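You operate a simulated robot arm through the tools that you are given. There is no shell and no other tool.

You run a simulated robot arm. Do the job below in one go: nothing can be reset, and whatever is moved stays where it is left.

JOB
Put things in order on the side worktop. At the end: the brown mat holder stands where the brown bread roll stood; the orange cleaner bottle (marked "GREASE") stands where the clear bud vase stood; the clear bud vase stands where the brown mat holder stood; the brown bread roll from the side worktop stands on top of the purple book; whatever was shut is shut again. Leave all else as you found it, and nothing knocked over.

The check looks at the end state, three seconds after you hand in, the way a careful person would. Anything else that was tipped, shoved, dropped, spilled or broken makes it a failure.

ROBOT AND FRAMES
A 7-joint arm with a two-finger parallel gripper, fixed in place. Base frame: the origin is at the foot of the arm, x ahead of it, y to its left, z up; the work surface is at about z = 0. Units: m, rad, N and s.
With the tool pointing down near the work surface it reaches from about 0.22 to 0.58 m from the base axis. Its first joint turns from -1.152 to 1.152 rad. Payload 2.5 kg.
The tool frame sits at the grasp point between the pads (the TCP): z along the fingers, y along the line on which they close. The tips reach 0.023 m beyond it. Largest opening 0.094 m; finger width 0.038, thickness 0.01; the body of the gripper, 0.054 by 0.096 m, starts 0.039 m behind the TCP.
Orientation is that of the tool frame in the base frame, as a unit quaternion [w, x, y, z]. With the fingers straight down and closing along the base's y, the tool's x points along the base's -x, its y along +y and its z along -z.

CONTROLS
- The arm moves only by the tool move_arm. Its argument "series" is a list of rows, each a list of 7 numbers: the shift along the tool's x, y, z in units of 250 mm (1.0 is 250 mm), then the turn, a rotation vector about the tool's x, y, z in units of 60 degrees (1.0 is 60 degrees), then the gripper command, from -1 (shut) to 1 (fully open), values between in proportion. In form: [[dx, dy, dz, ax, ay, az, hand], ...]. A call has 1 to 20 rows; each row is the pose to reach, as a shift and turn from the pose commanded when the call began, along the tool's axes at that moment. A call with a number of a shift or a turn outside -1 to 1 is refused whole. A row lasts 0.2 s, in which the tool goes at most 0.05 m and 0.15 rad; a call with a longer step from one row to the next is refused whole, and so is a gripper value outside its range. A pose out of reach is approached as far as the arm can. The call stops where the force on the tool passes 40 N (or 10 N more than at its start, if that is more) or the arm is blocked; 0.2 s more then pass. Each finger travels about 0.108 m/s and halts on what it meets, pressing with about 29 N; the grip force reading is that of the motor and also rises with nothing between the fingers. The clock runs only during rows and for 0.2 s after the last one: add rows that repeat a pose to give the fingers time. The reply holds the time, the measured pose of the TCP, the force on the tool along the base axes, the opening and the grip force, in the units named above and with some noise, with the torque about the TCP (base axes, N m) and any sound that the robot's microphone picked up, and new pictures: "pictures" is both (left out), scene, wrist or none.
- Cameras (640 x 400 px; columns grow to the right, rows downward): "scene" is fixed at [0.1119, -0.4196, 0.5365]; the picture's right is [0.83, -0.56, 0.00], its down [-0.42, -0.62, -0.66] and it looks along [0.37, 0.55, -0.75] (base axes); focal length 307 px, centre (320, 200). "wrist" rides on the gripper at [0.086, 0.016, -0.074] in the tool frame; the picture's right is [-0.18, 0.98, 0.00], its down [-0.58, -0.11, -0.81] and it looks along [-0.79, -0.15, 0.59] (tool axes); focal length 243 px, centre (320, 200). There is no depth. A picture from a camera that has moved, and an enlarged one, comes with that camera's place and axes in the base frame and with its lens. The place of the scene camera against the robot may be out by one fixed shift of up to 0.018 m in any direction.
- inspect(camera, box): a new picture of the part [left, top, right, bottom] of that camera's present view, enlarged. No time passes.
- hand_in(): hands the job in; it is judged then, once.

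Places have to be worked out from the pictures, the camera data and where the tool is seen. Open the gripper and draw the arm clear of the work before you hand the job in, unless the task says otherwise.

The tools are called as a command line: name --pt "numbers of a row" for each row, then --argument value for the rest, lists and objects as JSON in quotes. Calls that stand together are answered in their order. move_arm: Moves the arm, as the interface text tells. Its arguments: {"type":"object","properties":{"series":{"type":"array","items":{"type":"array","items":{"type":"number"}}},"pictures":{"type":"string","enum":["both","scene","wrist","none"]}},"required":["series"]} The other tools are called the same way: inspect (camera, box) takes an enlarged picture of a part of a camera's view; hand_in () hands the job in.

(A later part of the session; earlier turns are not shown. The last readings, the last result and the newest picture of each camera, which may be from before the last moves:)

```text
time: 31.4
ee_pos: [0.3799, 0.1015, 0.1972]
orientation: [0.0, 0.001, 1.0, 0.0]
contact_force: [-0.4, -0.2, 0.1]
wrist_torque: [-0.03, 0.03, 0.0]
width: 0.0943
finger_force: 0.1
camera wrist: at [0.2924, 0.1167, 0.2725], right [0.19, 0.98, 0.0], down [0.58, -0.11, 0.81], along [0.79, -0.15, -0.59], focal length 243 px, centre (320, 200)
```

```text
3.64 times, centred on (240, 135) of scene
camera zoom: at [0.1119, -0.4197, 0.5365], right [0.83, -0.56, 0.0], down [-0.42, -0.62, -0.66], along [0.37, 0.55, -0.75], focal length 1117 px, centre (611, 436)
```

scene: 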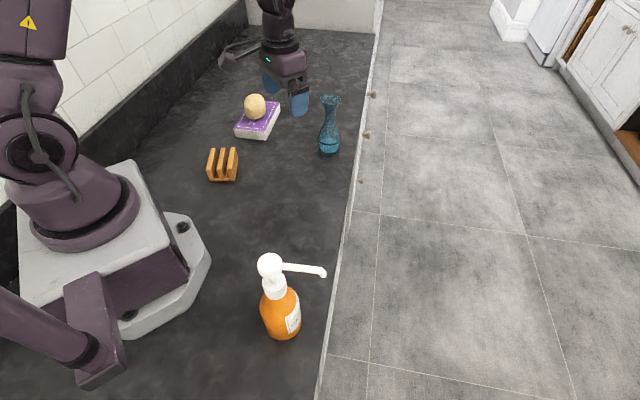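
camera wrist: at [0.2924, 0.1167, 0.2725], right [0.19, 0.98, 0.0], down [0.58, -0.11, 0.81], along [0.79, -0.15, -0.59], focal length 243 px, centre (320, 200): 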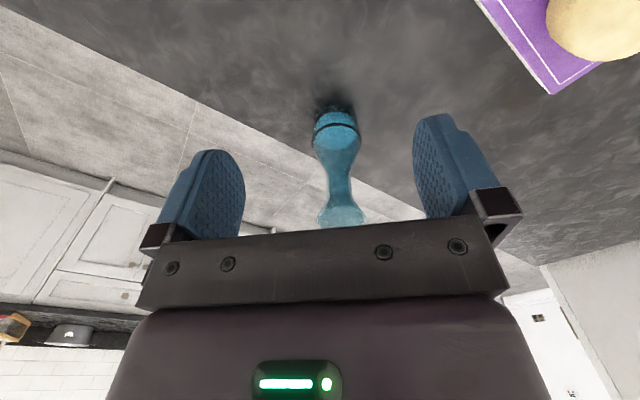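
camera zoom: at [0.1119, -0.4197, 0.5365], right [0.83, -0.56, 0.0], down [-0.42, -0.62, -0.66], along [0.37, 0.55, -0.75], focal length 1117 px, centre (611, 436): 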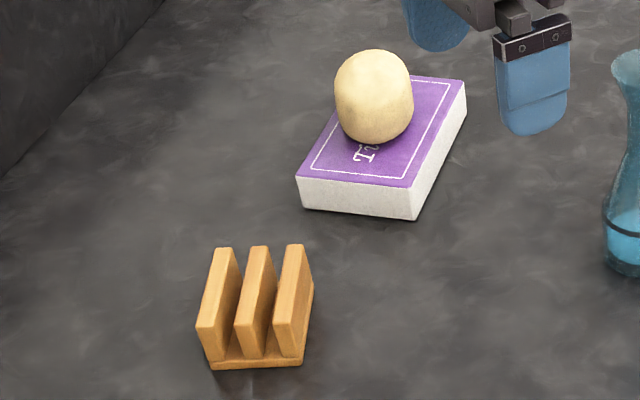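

The vase centre works out to about (0.494, 0.0995), its rim height is about 0.146 m and the rim diameter about 0.048 m. I'll grip it from above at the rim so it hangs plumb, and first hover above it to check centring.

move_arm --pt "-0.06 -0.001 0 0 0 0 1" --pt "-0.16 -0.003 0 0 0 0 1" --pt "-0.27 -0.005 0 0 0 0 1" --pt "-0.37 -0.007 0 0 0 0 1" --pt "-0.44 -0.008 0 0 0 0 1" --pt "-0.456 -0.008 0 0 0 0 1" --pt "-0.456 -0.008 0 0 0 0 1" --pictures "both"

inspect --camera "wrist" --box '[220, 40, 420, 200]'

inspect --camera "scene" --box '[280, 50, 400, 160]'

```text
time: 33.0
ee_pos: [0.4936, 0.0984, 0.1997]
orientation: [0.001, 0.001, 1.0, 0.0]
contact_force: [-0.4, -0.2, 0.8]
wrist_torque: [-0.01, 0.02, 0.02]
width: 0.094
finger_force: 0.1
camera wrist: at [0.4063, 0.1147, 0.2731], right [0.19, 0.98, 0.0], down [0.58, -0.11, 0.81], along [0.79, -0.15, -0.59], focal length 243 px, centre (320, 200)
```

scene: 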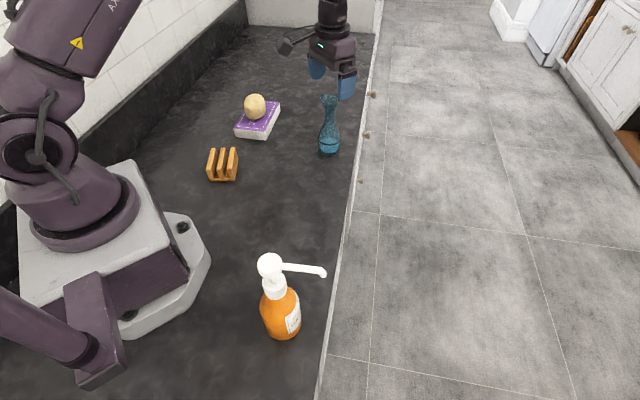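
wrist: 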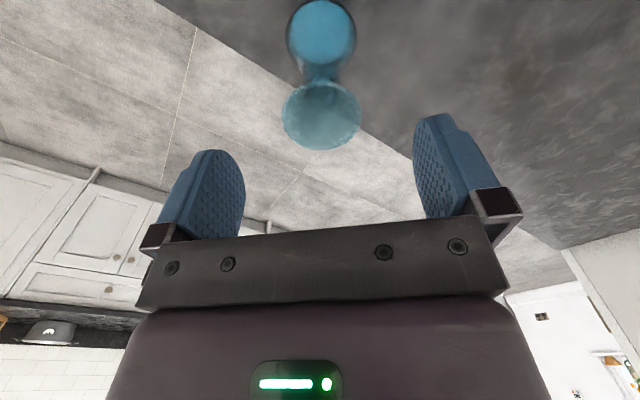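

```text
2.50 times, centred on (320, 120) of wrist
camera zoom: at [0.4063, 0.1147, 0.2731], right [0.19, 0.98, 0.0], down [0.58, -0.11, 0.81], along [0.79, -0.15, -0.59], focal length 606 px, centre (320, 400)
```

zoom: 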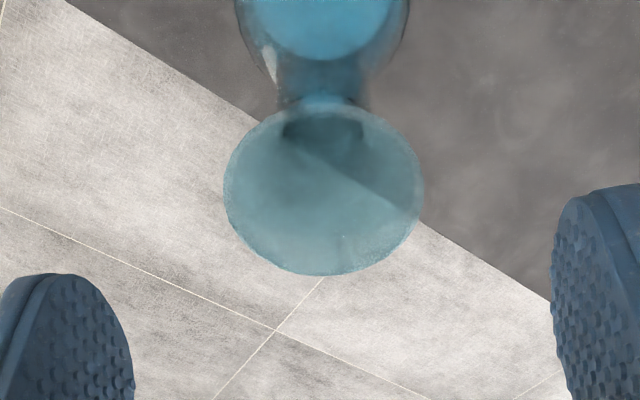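

```text
3.64 times, centred on (340, 105) of scene
camera zoom: at [0.1119, -0.4196, 0.5365], right [0.83, -0.56, 0.0], down [-0.42, -0.62, -0.66], along [0.37, 0.55, -0.75], focal length 1117 px, centre (247, 546)
```

zoom: 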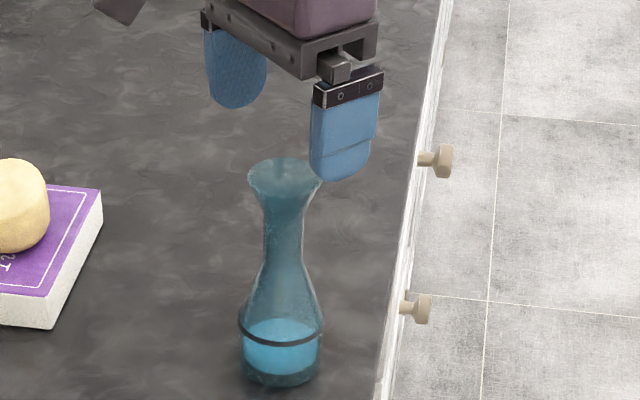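

The rim is centred on the TCP in y, within about 0.5 mm, and within about 2 mm in x. I'll descend so the rim sits mid-pad with TCP z ≈ 0.135.

move_arm --pt "0 0 0.06 0 0 0 1" --pt "0 0 0.12 0 0 0 1" --pt "0 0 0.18 0 0 0 1" --pt "0 0 0.23 0 0 0 1" --pt "0 0 0.26 0 0 0 1" --pt "0 0 0.26 0 0 0 0.5" --pt "0 0 0.26 0 0 0 0.3" --pt "0 0 0.26 0 0 0 0.3" --pictures "both"

inspect --camera "wrist" --box '[200, 80, 440, 240]'

inspect --camera "scene" --box '[280, 50, 400, 160]'

```text
time: 34.8
ee_pos: [0.4928, 0.0991, 0.1353]
orientation: [0.0, 0.001, 1.0, -0.001]
contact_force: [0.2, 0.6, 0.6]
wrist_torque: [-0.04, 0.0, 0.02]
width: 0.0611
finger_force: 0.1
camera wrist: at [0.4059, 0.1141, 0.2084], right [0.19, 0.98, 0.0], down [0.58, -0.11, 0.81], along [0.79, -0.15, -0.59], focal length 243 px, centre (320, 200)
```

scene: 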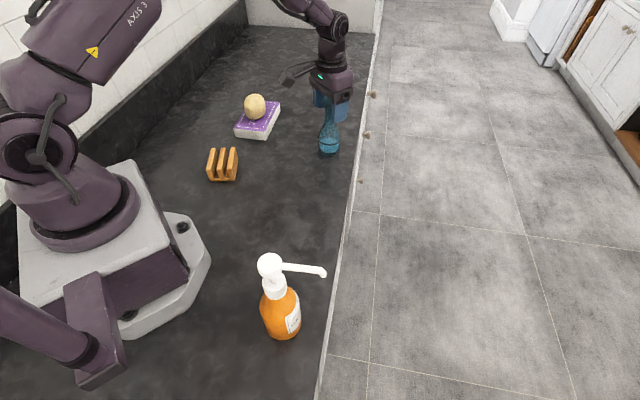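
wrist: 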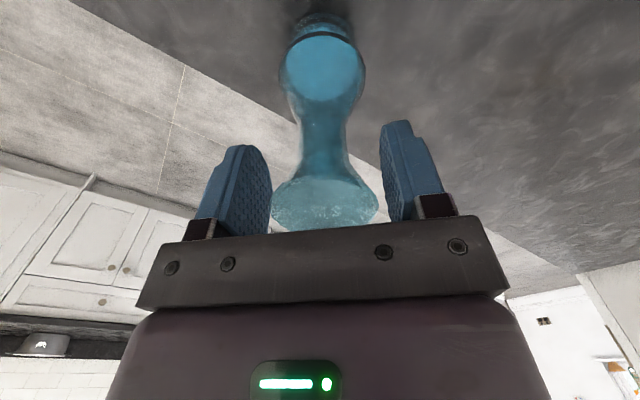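

```text
2.50 times, centred on (320, 160) of wrist
camera zoom: at [0.4059, 0.1141, 0.2084], right [0.19, 0.98, 0.0], down [0.58, -0.11, 0.81], along [0.79, -0.15, -0.59], focal length 606 px, centre (320, 300)
```

zoom: 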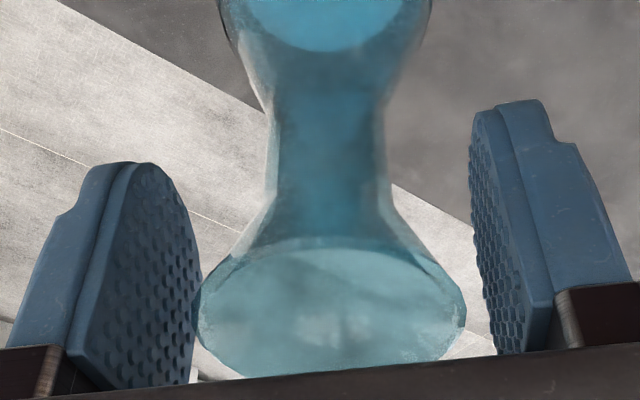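

```text
3.64 times, centred on (340, 105) of scene
camera zoom: at [0.1119, -0.4196, 0.5365], right [0.83, -0.56, 0.0], down [-0.42, -0.62, -0.66], along [0.37, 0.55, -0.75], focal length 1117 px, centre (247, 546)
```

zoom: 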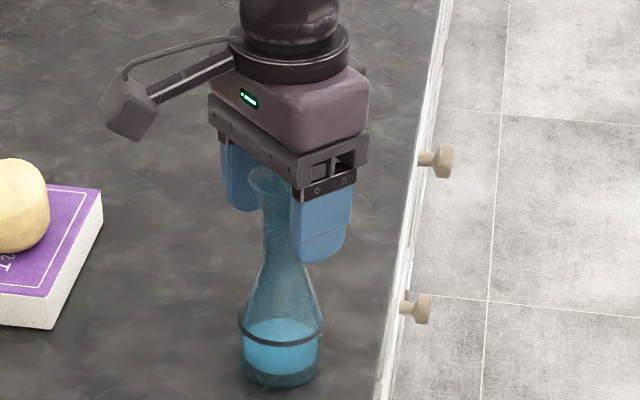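

The rim is between the pads, about 1 mm toward +y. I'll nudge by that amount and close gently onto the rim.

move_arm --pt "0 0.004 0 0 0 0 0.3" --pt "0 0.004 0 0 0 0 0.18" --pt "0 0.004 0 0 0 0 0.1" --pt "0 0.004 0 0 0 0 0.04" --pt "0 0.004 0 0 0 0 -0.1" --pt "0 0.004 0 0 0 0 -1" --pt "0 0.004 0 0 0 0 -1" --pictures "both"

inspect --camera "scene" --box '[280, 50, 400, 160]'

inspect --camera "wrist" --box '[200, 0, 440, 240]'

```text
time: 36.4
ee_pos: [0.4932, 0.0994, 0.134]
orientation: [0.0, 0.001, 1.0, 0.0]
contact_force: [-0.4, 0.6, 0.2]
wrist_torque: [0.03, -0.01, 0.03]
width: 0.0471
finger_force: 29.0
camera wrist: at [0.4058, 0.1154, 0.208], right [0.19, 0.98, 0.0], down [0.58, -0.11, 0.81], along [0.79, -0.15, -0.59], focal length 243 px, centre (320, 200)
```

scene: 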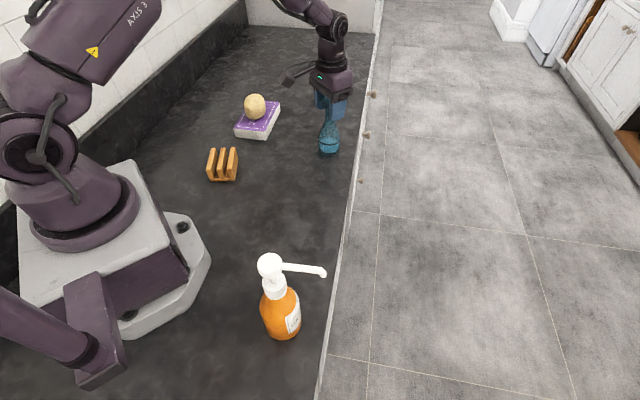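
wrist: 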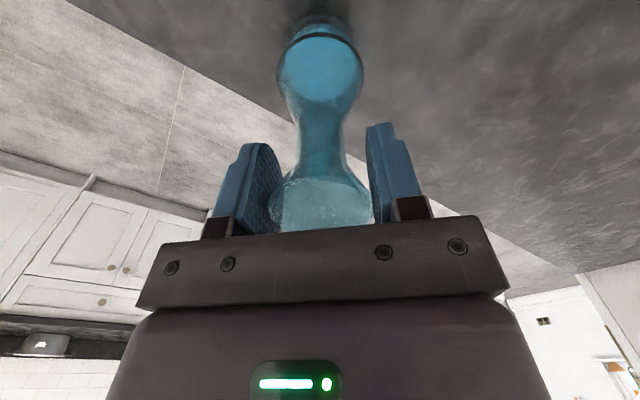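

```text
3.64 times, centred on (340, 105) of scene
camera zoom: at [0.1119, -0.4196, 0.5365], right [0.83, -0.56, 0.0], down [-0.42, -0.62, -0.66], along [0.37, 0.55, -0.75], focal length 1117 px, centre (247, 546)
```

zoom: 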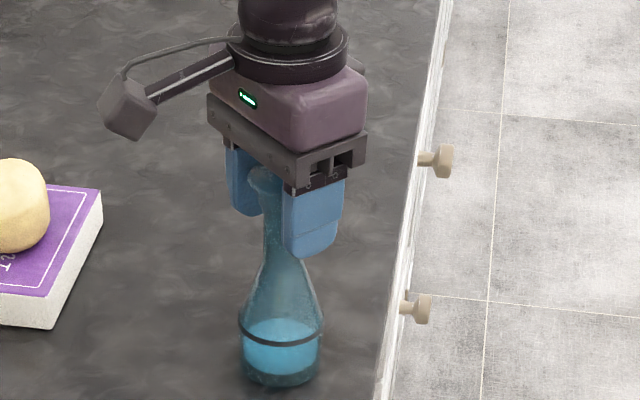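

```text
1.67 times, centred on (320, 120) of wrist
camera zoom: at [0.4058, 0.1154, 0.208], right [0.19, 0.98, 0.0], down [0.58, -0.11, 0.81], along [0.79, -0.15, -0.59], focal length 404 px, centre (320, 333)
```

zoom: 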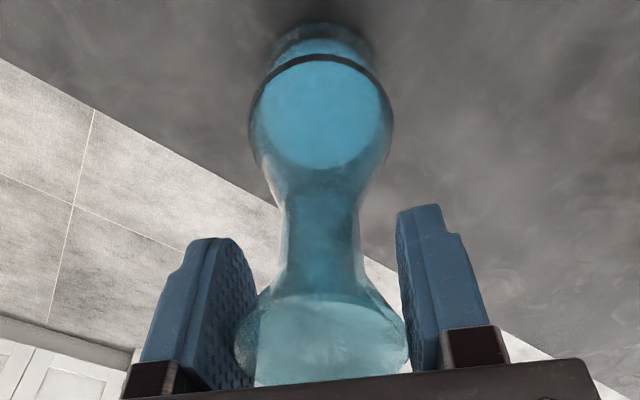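

The rim is gripped at 0.047 m and the vase is still upright, so the vase's place is (0.493, 0.0995). I'll lift slowly and check that it hangs straight.

move_arm --pt "0 0 -0.01 0 0 0 -1" --pt "0 0 -0.03 0 0 0 -1" --pt "0 0 -0.06 0 0 0 -1" --pt "0 0 -0.1 0 0 0 -1" --pt "0 0 -0.15 0 0 0 -1" --pt "0 0 -0.2 0 0 0 -1" --pt "0 0 -0.23 0 0 0 -1" --pt "0 0 -0.24 0 0 0 -1" --pt "0 0 -0.24 0 0 0 -1" --pictures "both"

inspect --camera "scene" --box '[280, 40, 400, 150]'

inspect --camera "wrist" --box '[200, 0, 440, 240]'

```text
time: 38.4
ee_pos: [0.4945, 0.0996, 0.1935]
orientation: [0.0, 0.001, 1.0, -0.001]
contact_force: [-0.9, -0.6, -1.9]
wrist_torque: [-0.03, 0.01, 0.02]
width: 0.047
finger_force: 29.1
camera wrist: at [0.4063, 0.1156, 0.2685], right [0.19, 0.98, 0.0], down [0.58, -0.11, 0.81], along [0.79, -0.15, -0.59], focal length 243 px, centre (320, 200)
```

scene: 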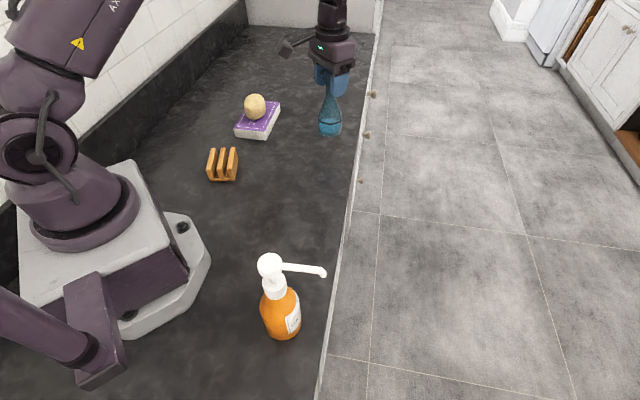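
wrist: 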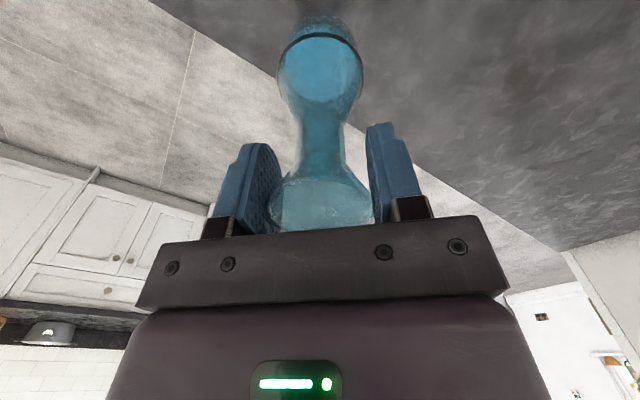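

```text
3.64 times, centred on (340, 95) of scene
camera zoom: at [0.1119, -0.4196, 0.5365], right [0.83, -0.56, 0.0], down [-0.42, -0.62, -0.66], along [0.37, 0.55, -0.75], focal length 1117 px, centre (247, 582)
```

zoom: 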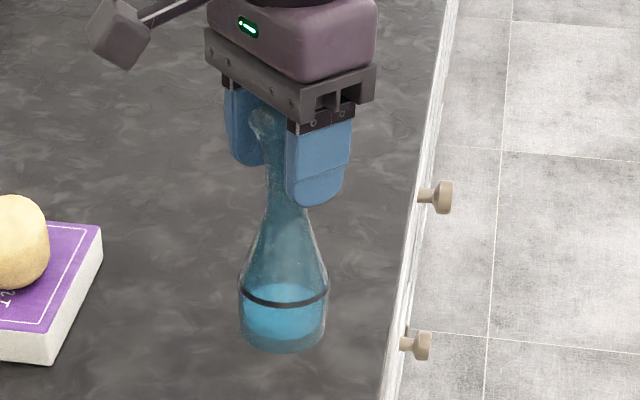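

```text
1.67 times, centred on (320, 120) of wrist
camera zoom: at [0.4063, 0.1156, 0.2685], right [0.19, 0.98, 0.0], down [0.58, -0.11, 0.81], along [0.79, -0.15, -0.59], focal length 404 px, centre (320, 333)
```

zoom: 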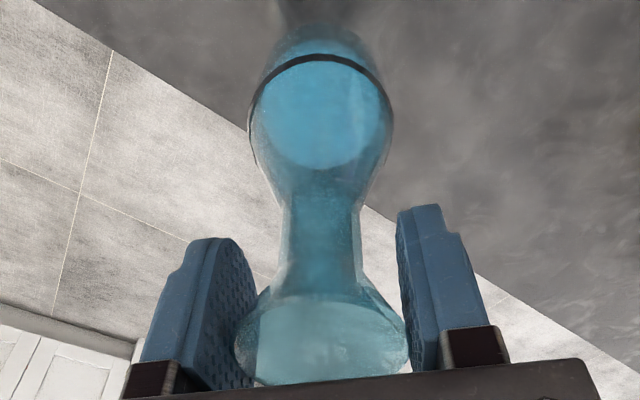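

The vase hangs plumb and the liquid is level. I'll carry it gently to the mat holder's old spot at (0.3525, -0.014).

move_arm --pt "0.015 -0.012 0 0 0 0 -1" --pt "0.05 -0.04 0 0 0 0 -1" --pt "0.1 -0.08 0 0 0 0 -1" --pt "0.165 -0.133 0 0 0 0 -1" --pt "0.235 -0.189 0 0 0 0 -1" --pt "0.305 -0.246 0 0 0 0 -1" --pt "0.375 -0.302 0 0 0 0 -1" --pt "0.44 -0.354 0 0 0 0 -1" --pt "0.495 -0.398 0 0 0 0 -1" --pt "0.535 -0.431 0 0 0 0 -1" --pt "0.557 -0.448 0 0 0 0 -1" --pt "0.564 -0.454 0 0 0 0 -1" --pt "0.564 -0.454 0 0 0 0 -1" --pictures "both"

inspect --camera "scene" --box '[240, 100, 380, 220]'

```text
time: 41.2
ee_pos: [0.3512, -0.0139, 0.1947]
orientation: [0.0, 0.001, 1.0, -0.001]
contact_force: [-0.1, 0.1, -1.3]
wrist_torque: [0.04, 0.0, 0.03]
width: 0.047
finger_force: 28.7
camera wrist: at [0.2644, 0.0024, 0.2684], right [0.19, 0.98, 0.0], down [0.58, -0.11, 0.81], along [0.79, -0.15, -0.59], focal length 243 px, centre (320, 200)
```

scene: 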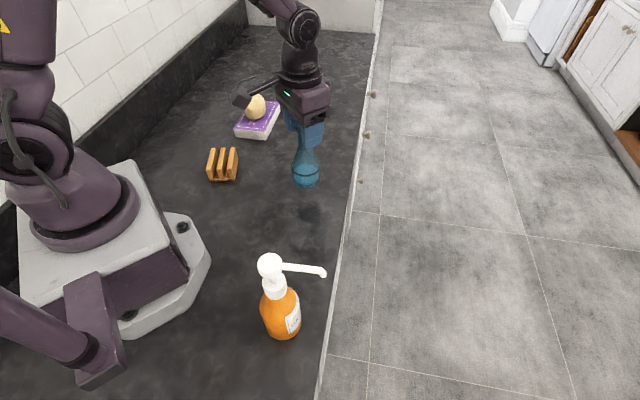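
wrist: 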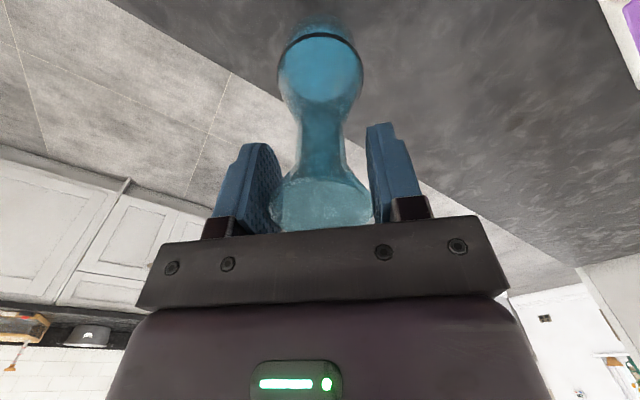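

```text
3.33 times, centred on (310, 160) of scene
camera zoom: at [0.1119, -0.4197, 0.5365], right [0.83, -0.56, 0.0], down [-0.42, -0.62, -0.66], along [0.37, 0.55, -0.75], focal length 1024 px, centre (353, 333)
```

zoom: 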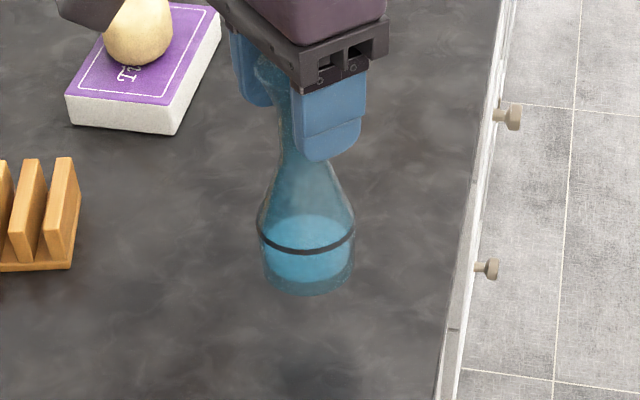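

It is over the target and still upright. I'll lower 58 mm, 2 mm short of the lift height, and then feel for contact.

move_arm --pt "0 0 0.02 0 0 0 -1" --pt "0 0 0.06 0 0 0 -1" --pt "0 0 0.11 0 0 0 -1" --pt "0 0 0.16 0 0 0 -1" --pt "0 0 0.2 0 0 0 -1" --pt "0 0 0.222 0 0 0 -1" --pt "0 0 0.23 0 0 0 -1" --pt "0 0 0.232 0 0 0 -1" --pt "0 0 0.232 0 0 0 -1" --pictures "none"

move_arm --pt "0 0 0.003 0 0 0 -1" --pt "0 0 0.006 0 0 0 -1" --pt "0 0 0.006 0 0 0 -1" --pictures "none"

```text
time: 43.2
ee_pos: [0.3528, -0.0144, 0.1348]
orientation: [0.0, 0.001, 1.0, 0.0]
contact_force: [-0.1, 0.5, -1.6]
wrist_torque: [0.0, 0.03, 0.01]
width: 0.047
finger_force: 29.5
```

```text
time: 44.0
ee_pos: [0.3525, -0.0151, 0.1351]
orientation: [0.0, 0.001, 1.0, 0.0]
contact_force: [0.8, -1.1, -1.8]
wrist_torque: [-0.02, 0.02, 0.02]
width: 0.0472
finger_force: 29.0
```

Still hanging at about -1.8 N with no contact. I'll continue in half-millimetre steps.

move_arm --pt "0 0 0.002 0 0 0 -1" --pt "0 0 0.003 0 0 0 -1" --pt "0 0 0.003 0 0 0 -1" --pictures "none"

```text
time: 44.8
ee_pos: [0.3528, -0.014, 0.1336]
orientation: [0.001, 0.001, 1.0, 0.0]
contact_force: [-6.0, -0.4, 17.7]
wrist_torque: [-0.01, 0.31, -0.01]
width: 0.0472
finger_force: 28.5
```

Contact at about 18 N. I'll ease up 0.6 mm to take the load off, then check before releasing.

move_arm --pt "0 0 -0.0025 0 0 0 -1" --pt "0 0 -0.0025 0 0 0 -1" --pictures "both"

inspect --camera "scene" --box '[240, 100, 380, 220]'

```text
time: 45.4
ee_pos: [0.3532, -0.0142, 0.1339]
orientation: [0.0, 0.001, 1.0, 0.001]
contact_force: [2.2, -1.1, 1.3]
wrist_torque: [-0.01, -0.24, -0.03]
width: 0.0472
finger_force: 29.0
camera wrist: at [0.2652, 0.0019, 0.2077], right [0.19, 0.98, 0.0], down [0.58, -0.11, 0.81], along [0.79, -0.15, -0.59], focal length 243 px, centre (320, 200)
```

scene: 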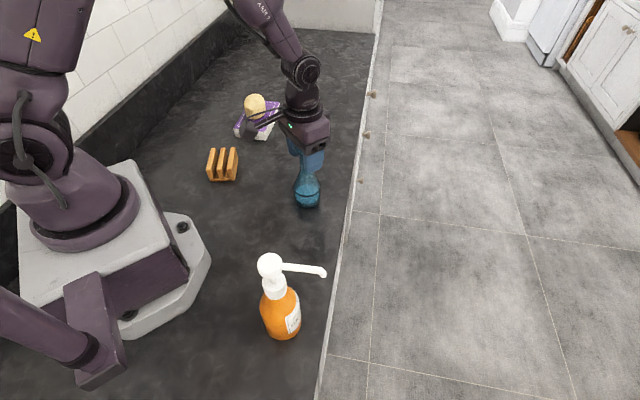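
wrist: 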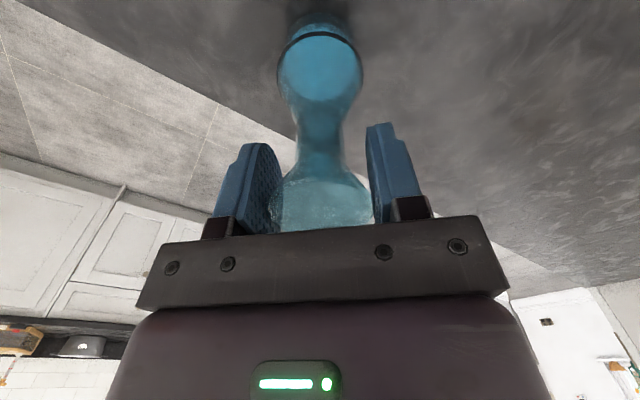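

```text
3.33 times, centred on (310, 160) of scene
camera zoom: at [0.1119, -0.4196, 0.5365], right [0.83, -0.56, 0.0], down [-0.42, -0.62, -0.66], along [0.37, 0.55, -0.75], focal length 1024 px, centre (353, 333)
```

zoom: 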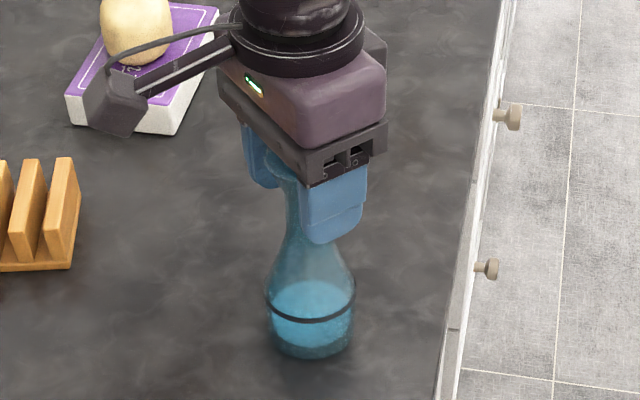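

The load is near zero and the vase stands upright. I'll open the fingers slowly.

move_arm --pt "0 0 0 0 0 0 0.02" --pt "0 0 0 0 0 0 0.06" --pt "0 0 0 0 0 0 0.12" --pt "0 0 0 0 0 0 0.25" --pt "0 0 0 0 0 0 0.5" --pt "0 0 0 0 0 0 0.8" --pt "0 0 0 0 0 0 1" --pt "0 0 0 0 0 0 1" --pictures "both"

inspect --camera "scene" --box '[240, 100, 380, 220]'

inspect --camera "wrist" --box '[200, 0, 440, 240]'

```text
time: 47.2
ee_pos: [0.3532, -0.015, 0.134]
orientation: [0.0, 0.001, 1.0, 0.0]
contact_force: [0.4, 0.1, 0.5]
wrist_torque: [0.02, -0.01, -0.02]
width: 0.0942
finger_force: 0.0
camera wrist: at [0.2649, 0.0019, 0.2081], right [0.19, 0.98, 0.0], down [0.58, -0.11, 0.81], along [0.79, -0.15, -0.59], focal length 243 px, centre (320, 200)
```

scene: 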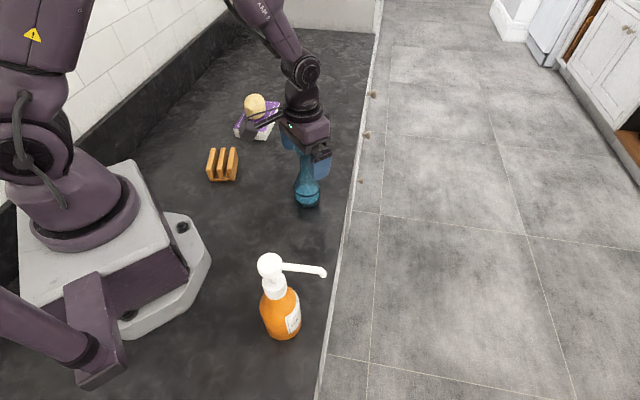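
wrist: 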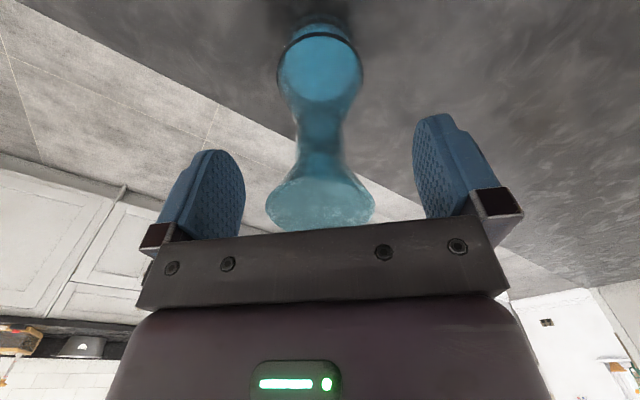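

```text
3.33 times, centred on (310, 160) of scene
camera zoom: at [0.1119, -0.4196, 0.5365], right [0.83, -0.56, 0.0], down [-0.42, -0.62, -0.66], along [0.37, 0.55, -0.75], focal length 1024 px, centre (353, 333)
```

zoom: 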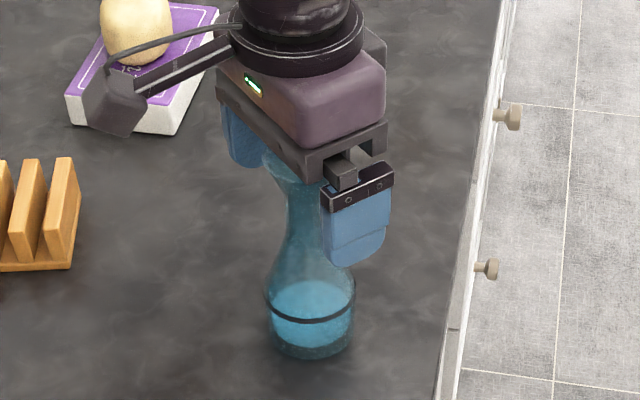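

```text
1.67 times, centred on (320, 120) of wrist
camera zoom: at [0.2649, 0.0019, 0.2081], right [0.19, 0.98, 0.0], down [0.58, -0.11, 0.81], along [0.79, -0.15, -0.59], focal length 404 px, centre (320, 333)
```

zoom: 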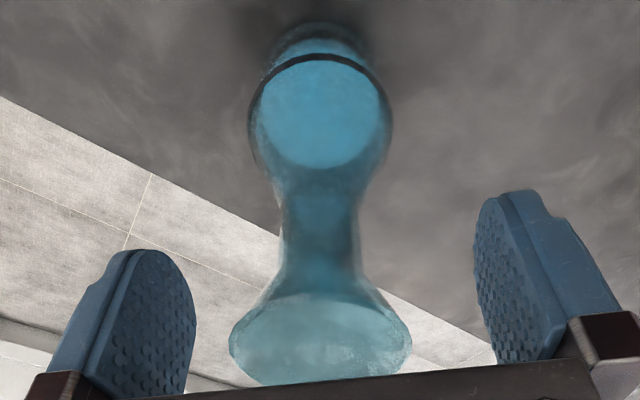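

The vase stands free at its new place. I'll lift straight up well clear of it, then swing over to look at the bottle from above with the wrist aligned to its spout.

move_arm --pt "0 0 -0.04 0 0 0 1" --pt "0 0 -0.12 0 0 0 1" --pt "0 0 -0.26 0 0 0 1" --pt "0 0 -0.42 0 0 0 1" --pt "0.02 -0.02 -0.56 0 0 0 1" --pt "0.08 -0.08 -0.664 0 0 0.04 1" --pt "0.17 -0.18 -0.664 0 0 0.12 1" --pt "0.27 -0.29 -0.664 0 0 0.22 1" --pt "0.37 -0.4 -0.664 0 0 0.32 1" --pt "0.47 -0.51 -0.664 0 0 0.42 1" --pt "0.57 -0.62 -0.664 0 0 0.52 1" --pt "0.67 -0.73 -0.664 0 0 0.62 1" --pt "0.764 -0.83 -0.664 0 0 0.667 1" --pt "0.764 -0.83 -0.664 0 0 0.667 1" --pictures "both"

inspect --camera "scene" --box '[240, 100, 380, 220]'

inspect --camera "wrist" --box '[200, 0, 440, 200]'

```text
time: 50.2
ee_pos: [0.1626, -0.2212, 0.2985]
orientation: [0.0, 0.343, 0.939, 0.001]
contact_force: [-0.4, 0.2, -1.0]
wrist_torque: [-0.01, 0.03, -0.03]
width: 0.094
finger_force: 0.0
camera wrist: at [0.1052, -0.153, 0.3724], right [0.77, 0.63, 0.0], down [0.37, -0.46, 0.81], along [0.51, -0.62, -0.59], focal length 243 px, centre (320, 200)
```

scene: 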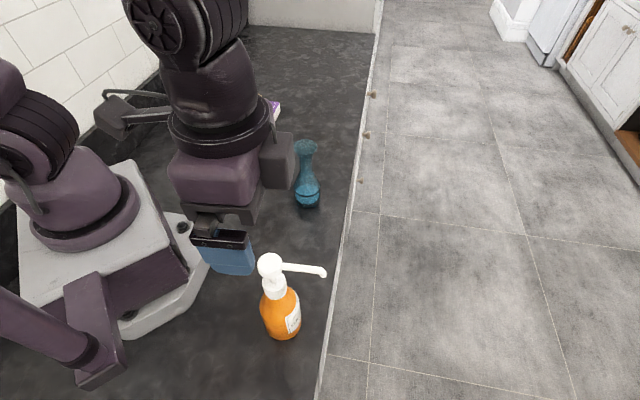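
wrist: 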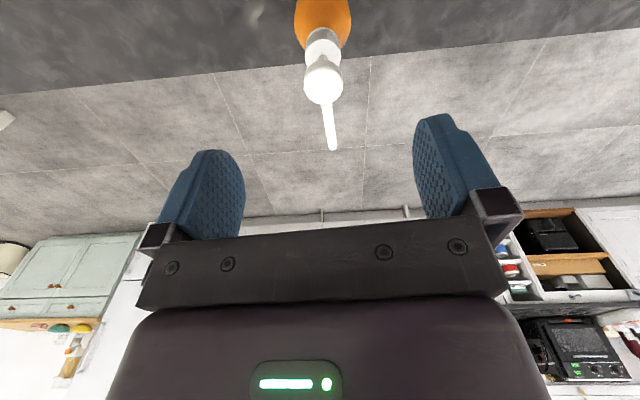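

```text
3.33 times, centred on (310, 160) of scene
camera zoom: at [0.1119, -0.4197, 0.5365], right [0.83, -0.56, 0.0], down [-0.42, -0.62, -0.66], along [0.37, 0.55, -0.75], focal length 1024 px, centre (353, 333)
```

zoom: 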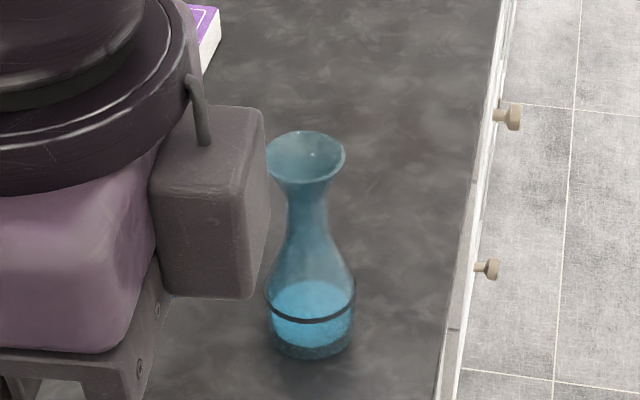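

```text
2.00 times, centred on (320, 100) of wrist
camera zoom: at [0.1052, -0.153, 0.3724], right [0.77, 0.63, 0.0], down [0.37, -0.46, 0.81], along [0.51, -0.62, -0.59], focal length 485 px, centre (320, 400)
```

zoom: 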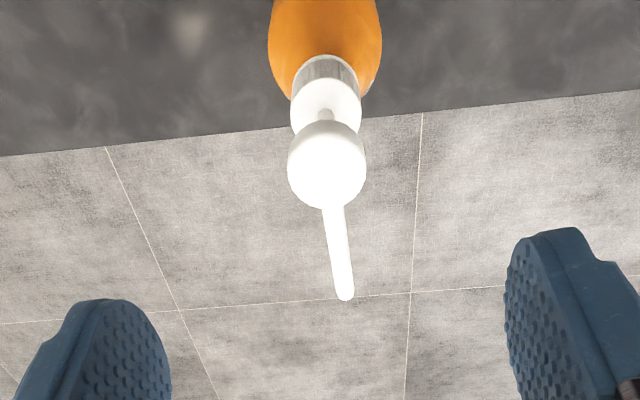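

The pump head top triangulates to about (0.169, -0.226, 0.192), with the spout pointing at about -42°. The head is about 0.03 m wide and sits well above the cap. Let me zoom on the head in the scene view and move closer above it.

inspect --camera "scene" --box '[245, 245, 335, 345]'

move_arm --pt "-0.01 0 0.06 0 0 0 1" --pt "-0.02 0 0.12 0 0 0.01 1" --pt "-0.034 0.001 0.18 0 0 0.03 1" --pt "-0.034 0.001 0.22 0 0 0.03 1" --pt "-0.034 0.001 0.24 0 0 0.03 1" --pt "-0.034 0.001 0.24 0 0 0.03 1" --pictures "both"

inspect --camera "wrist" --box '[220, 20, 420, 220]'

inspect --camera "scene" --box '[180, 210, 340, 350]'

```text
4.00 times, centred on (290, 295) of scene
camera zoom: at [0.1119, -0.4197, 0.5365], right [0.83, -0.56, 0.0], down [-0.42, -0.62, -0.66], along [0.37, 0.55, -0.75], focal length 1229 px, centre (440, -180)
```

zoom: 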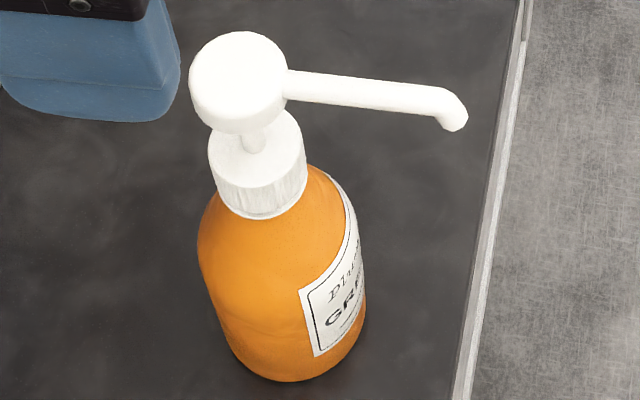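

```text
time: 51.6
ee_pos: [0.1679, -0.2276, 0.2398]
orientation: [0.0, 0.357, 0.934, 0.0]
contact_force: [-0.2, 0.9, 0.3]
wrist_torque: [-0.02, -0.02, 0.0]
width: 0.0941
finger_force: 0.0
camera wrist: at [0.1132, -0.1568, 0.3139], right [0.79, 0.61, 0.0], down [0.36, -0.47, 0.81], along [0.49, -0.64, -0.59], focal length 243 px, centre (320, 200)
```

scene: 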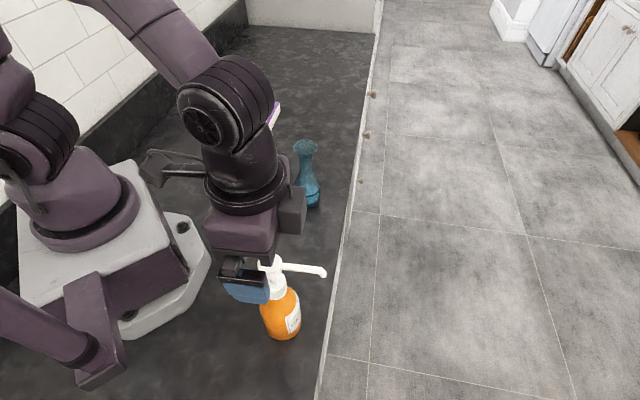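
wrist: 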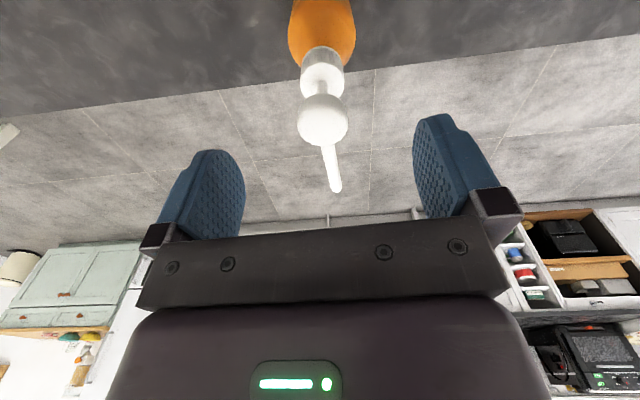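

```text
2.00 times, centred on (320, 120) of wrist
camera zoom: at [0.1132, -0.1568, 0.3139], right [0.79, 0.61, 0.0], down [0.36, -0.47, 0.81], along [0.49, -0.64, -0.59], focal length 485 px, centre (320, 360)
```

zoom: 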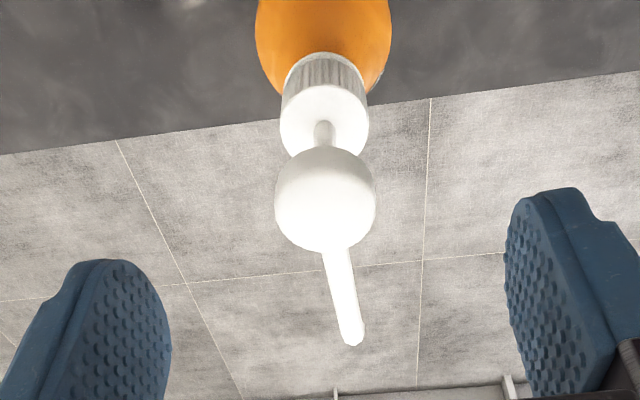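

```text
2.86 times, centred on (260, 280) of scene
camera zoom: at [0.1119, -0.4196, 0.5365], right [0.83, -0.56, 0.0], down [-0.42, -0.62, -0.66], along [0.37, 0.55, -0.75], focal length 878 px, centre (491, -29)
```

zoom: 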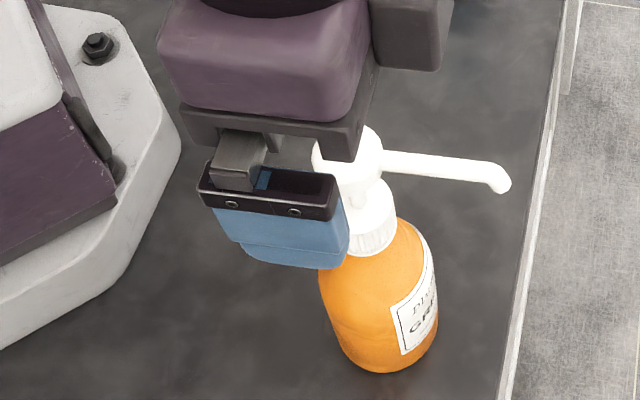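

The head centre is at about (0.167, -0.2245, 0.19), about 1 mm off the TCP axis. I'll correct that, then descend so the pads straddle the pump head with the spout running out between the fingers.

move_arm --pt "-0.007 0.005 0 0 0 0 1" --pt "-0.007 0.005 0.05 0 0 0 1" --pt "-0.007 0.005 0.1 0 0 0 1" --pt "-0.007 0.005 0.15 0 0 0 1" --pt "-0.007 0.005 0.19 0 0 0 1" --pt "-0.007 0.005 0.223 0 0 0 0.7" --pt "-0.007 0.005 0.223 0 0 0 0.4" --pt "-0.007 0.005 0.223 0 0 0 0.1" --pt "-0.007 0.005 0.223 0 0 0 0.0" --pt "-0.007 0.005 0.223 0 0 0 0.0" --pictures "both"

inspect --camera "wrist" --box '[200, 40, 440, 240]'

inspect --camera "scene" --box '[200, 220, 350, 350]'

```text
time: 53.8
ee_pos: [0.1703, -0.2282, 0.1839]
orientation: [0.0, 0.357, 0.934, -0.001]
contact_force: [0.6, -0.2, -1.1]
wrist_torque: [-0.04, -0.01, 0.0]
width: 0.047
finger_force: 0.2
camera wrist: at [0.1156, -0.1579, 0.2576], right [0.79, 0.61, 0.0], down [0.36, -0.47, 0.81], along [0.49, -0.64, -0.59], focal length 243 px, centre (320, 200)
```

scene: 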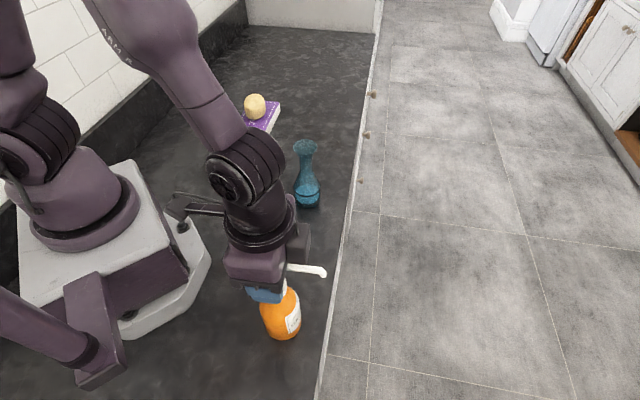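
wrist: 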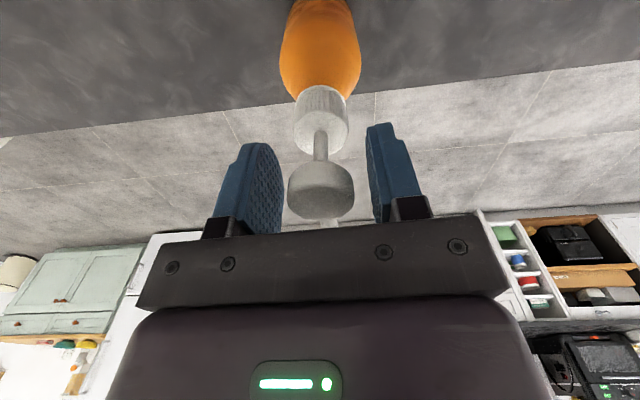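

```text
2.00 times, centred on (320, 140) of wrist
camera zoom: at [0.1156, -0.1579, 0.2576], right [0.79, 0.61, 0.0], down [0.36, -0.47, 0.81], along [0.49, -0.64, -0.59], focal length 485 px, centre (320, 320)
```

zoom: 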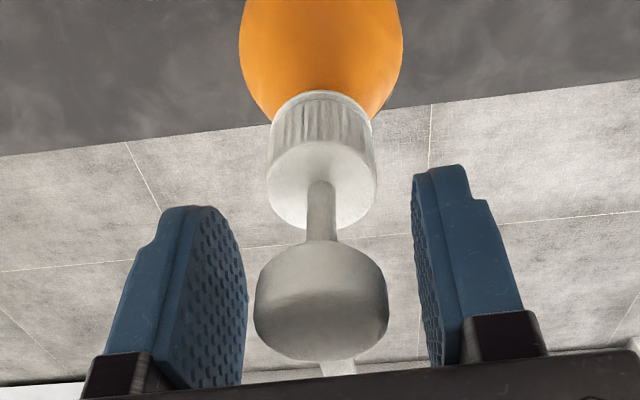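

```text
3.08 times, centred on (275, 285) of scene
camera zoom: at [0.1119, -0.4196, 0.5365], right [0.83, -0.56, 0.0], down [-0.42, -0.62, -0.66], along [0.37, 0.55, -0.75], focal length 945 px, centre (458, -62)
```

zoom: 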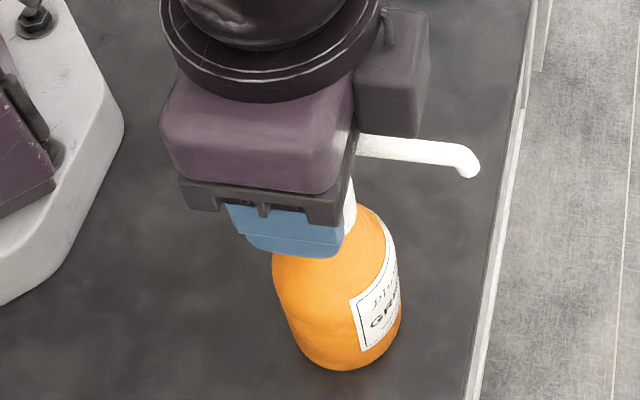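

The pump head is centred between the pads, about 5 mm above the TCP. I'll close gently on it.

move_arm --pt "0 0 0 0 0 0 -0.1" --pt "0 0 0 0 0 0 -0.2" --pt "0 0 0 0 0 0 -0.27" --pt "0 0 0 0 0 0 -0.33" --pt "0 0 0 0 0 0 -0.45" --pt "0 0 0 0 0 0 -1" --pt "0 0 0 0 0 0 -1" --pictures "both"

inspect --camera "wrist" --box '[200, 40, 440, 240]'

inspect --camera "scene" --box '[200, 220, 350, 350]'

```text
time: 55.4
ee_pos: [0.1698, -0.2282, 0.1826]
orientation: [0.0, 0.357, 0.934, 0.0]
contact_force: [-0.4, 0.4, 0.5]
wrist_torque: [-0.02, 0.0, 0.03]
width: 0.0268
finger_force: 29.0
camera wrist: at [0.1156, -0.1579, 0.2576], right [0.79, 0.61, 0.0], down [0.36, -0.47, 0.81], along [0.49, -0.64, -0.59], focal length 243 px, centre (320, 200)
```

scene: 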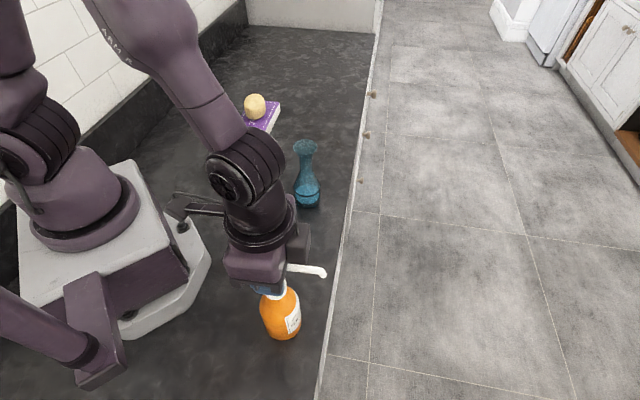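
wrist: 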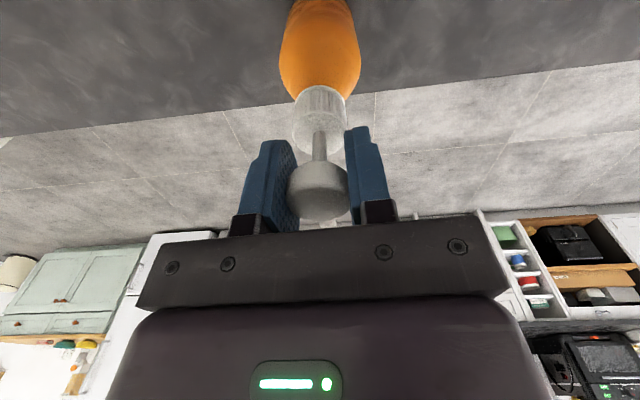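

```text
2.00 times, centred on (320, 140) of wrist
camera zoom: at [0.1156, -0.1579, 0.2576], right [0.79, 0.61, 0.0], down [0.36, -0.47, 0.81], along [0.49, -0.64, -0.59], focal length 485 px, centre (320, 320)
```

zoom: 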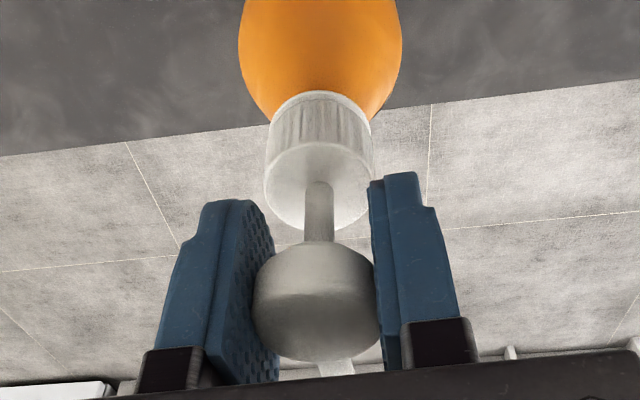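

```text
3.08 times, centred on (275, 285) of scene
camera zoom: at [0.1119, -0.4196, 0.5365], right [0.83, -0.56, 0.0], down [-0.42, -0.62, -0.66], along [0.37, 0.55, -0.75], focal length 945 px, centre (458, -62)
```

zoom: 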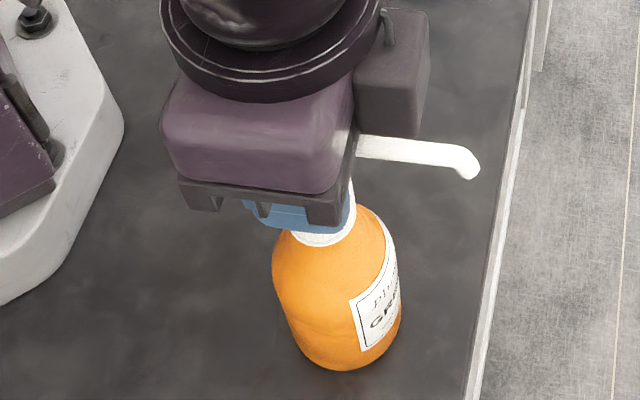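

The fingers halted at 0.027 m on the pump head and the bottle has not moved. I'll lift a little and verify it comes up straight.

move_arm --pt "0 0 -0.01 0 0 0 -1" --pt "0 0 -0.03 0 0 0 -1" --pt "0 0 -0.06 0 0 0 -1" --pt "0 0 -0.09 0 0 0 -1" --pt "0 0 -0.12 0 0 0 -1" --pt "0 0 -0.12 0 0 0 -1" --pictures "both"

inspect --camera "wrist" --box '[200, 0, 440, 240]'

inspect --camera "scene" --box '[200, 220, 350, 350]'

```text
time: 56.8
ee_pos: [0.171, -0.2261, 0.2137]
orientation: [0.0, 0.358, 0.934, 0.001]
contact_force: [-0.2, 0.1, -1.7]
wrist_torque: [0.0, -0.01, -0.01]
width: 0.027
finger_force: 28.7
camera wrist: at [0.116, -0.1569, 0.2881], right [0.79, 0.61, 0.0], down [0.36, -0.47, 0.81], along [0.49, -0.64, -0.59], focal length 243 px, centre (320, 200)
```

scene: 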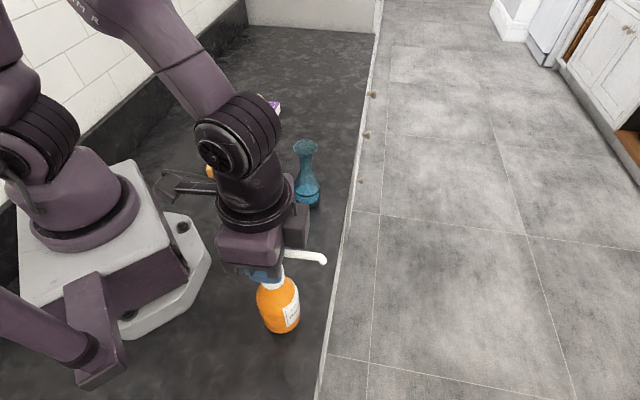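
wrist: 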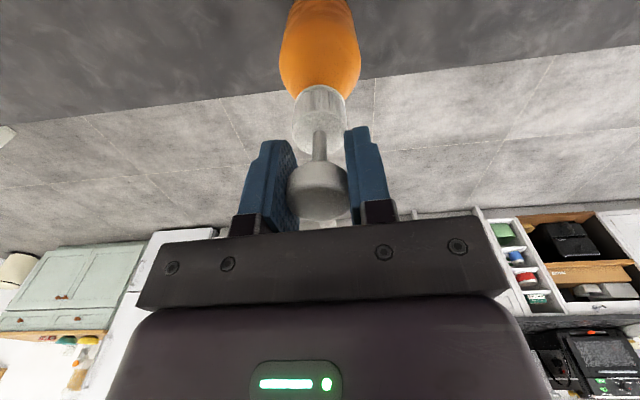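

```text
1.67 times, centred on (320, 120) of wrist
camera zoom: at [0.116, -0.1569, 0.2881], right [0.79, 0.61, 0.0], down [0.36, -0.47, 0.81], along [0.49, -0.64, -0.59], focal length 404 px, centre (320, 333)
```

zoom: 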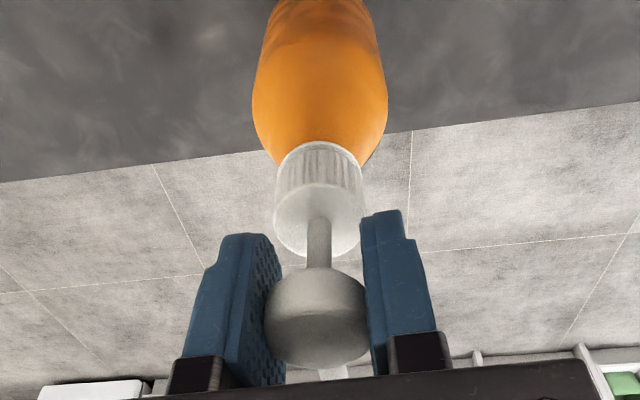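

```text
3.08 times, centred on (275, 285) of scene
camera zoom: at [0.1119, -0.4197, 0.5365], right [0.83, -0.56, 0.0], down [-0.42, -0.62, -0.66], along [0.37, 0.55, -0.75], focal length 945 px, centre (458, -62)
```

zoom: 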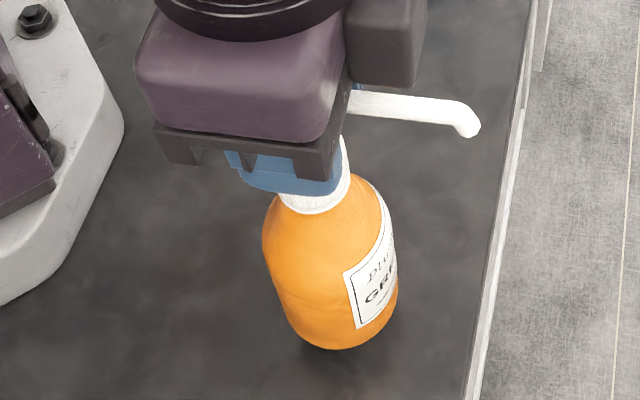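

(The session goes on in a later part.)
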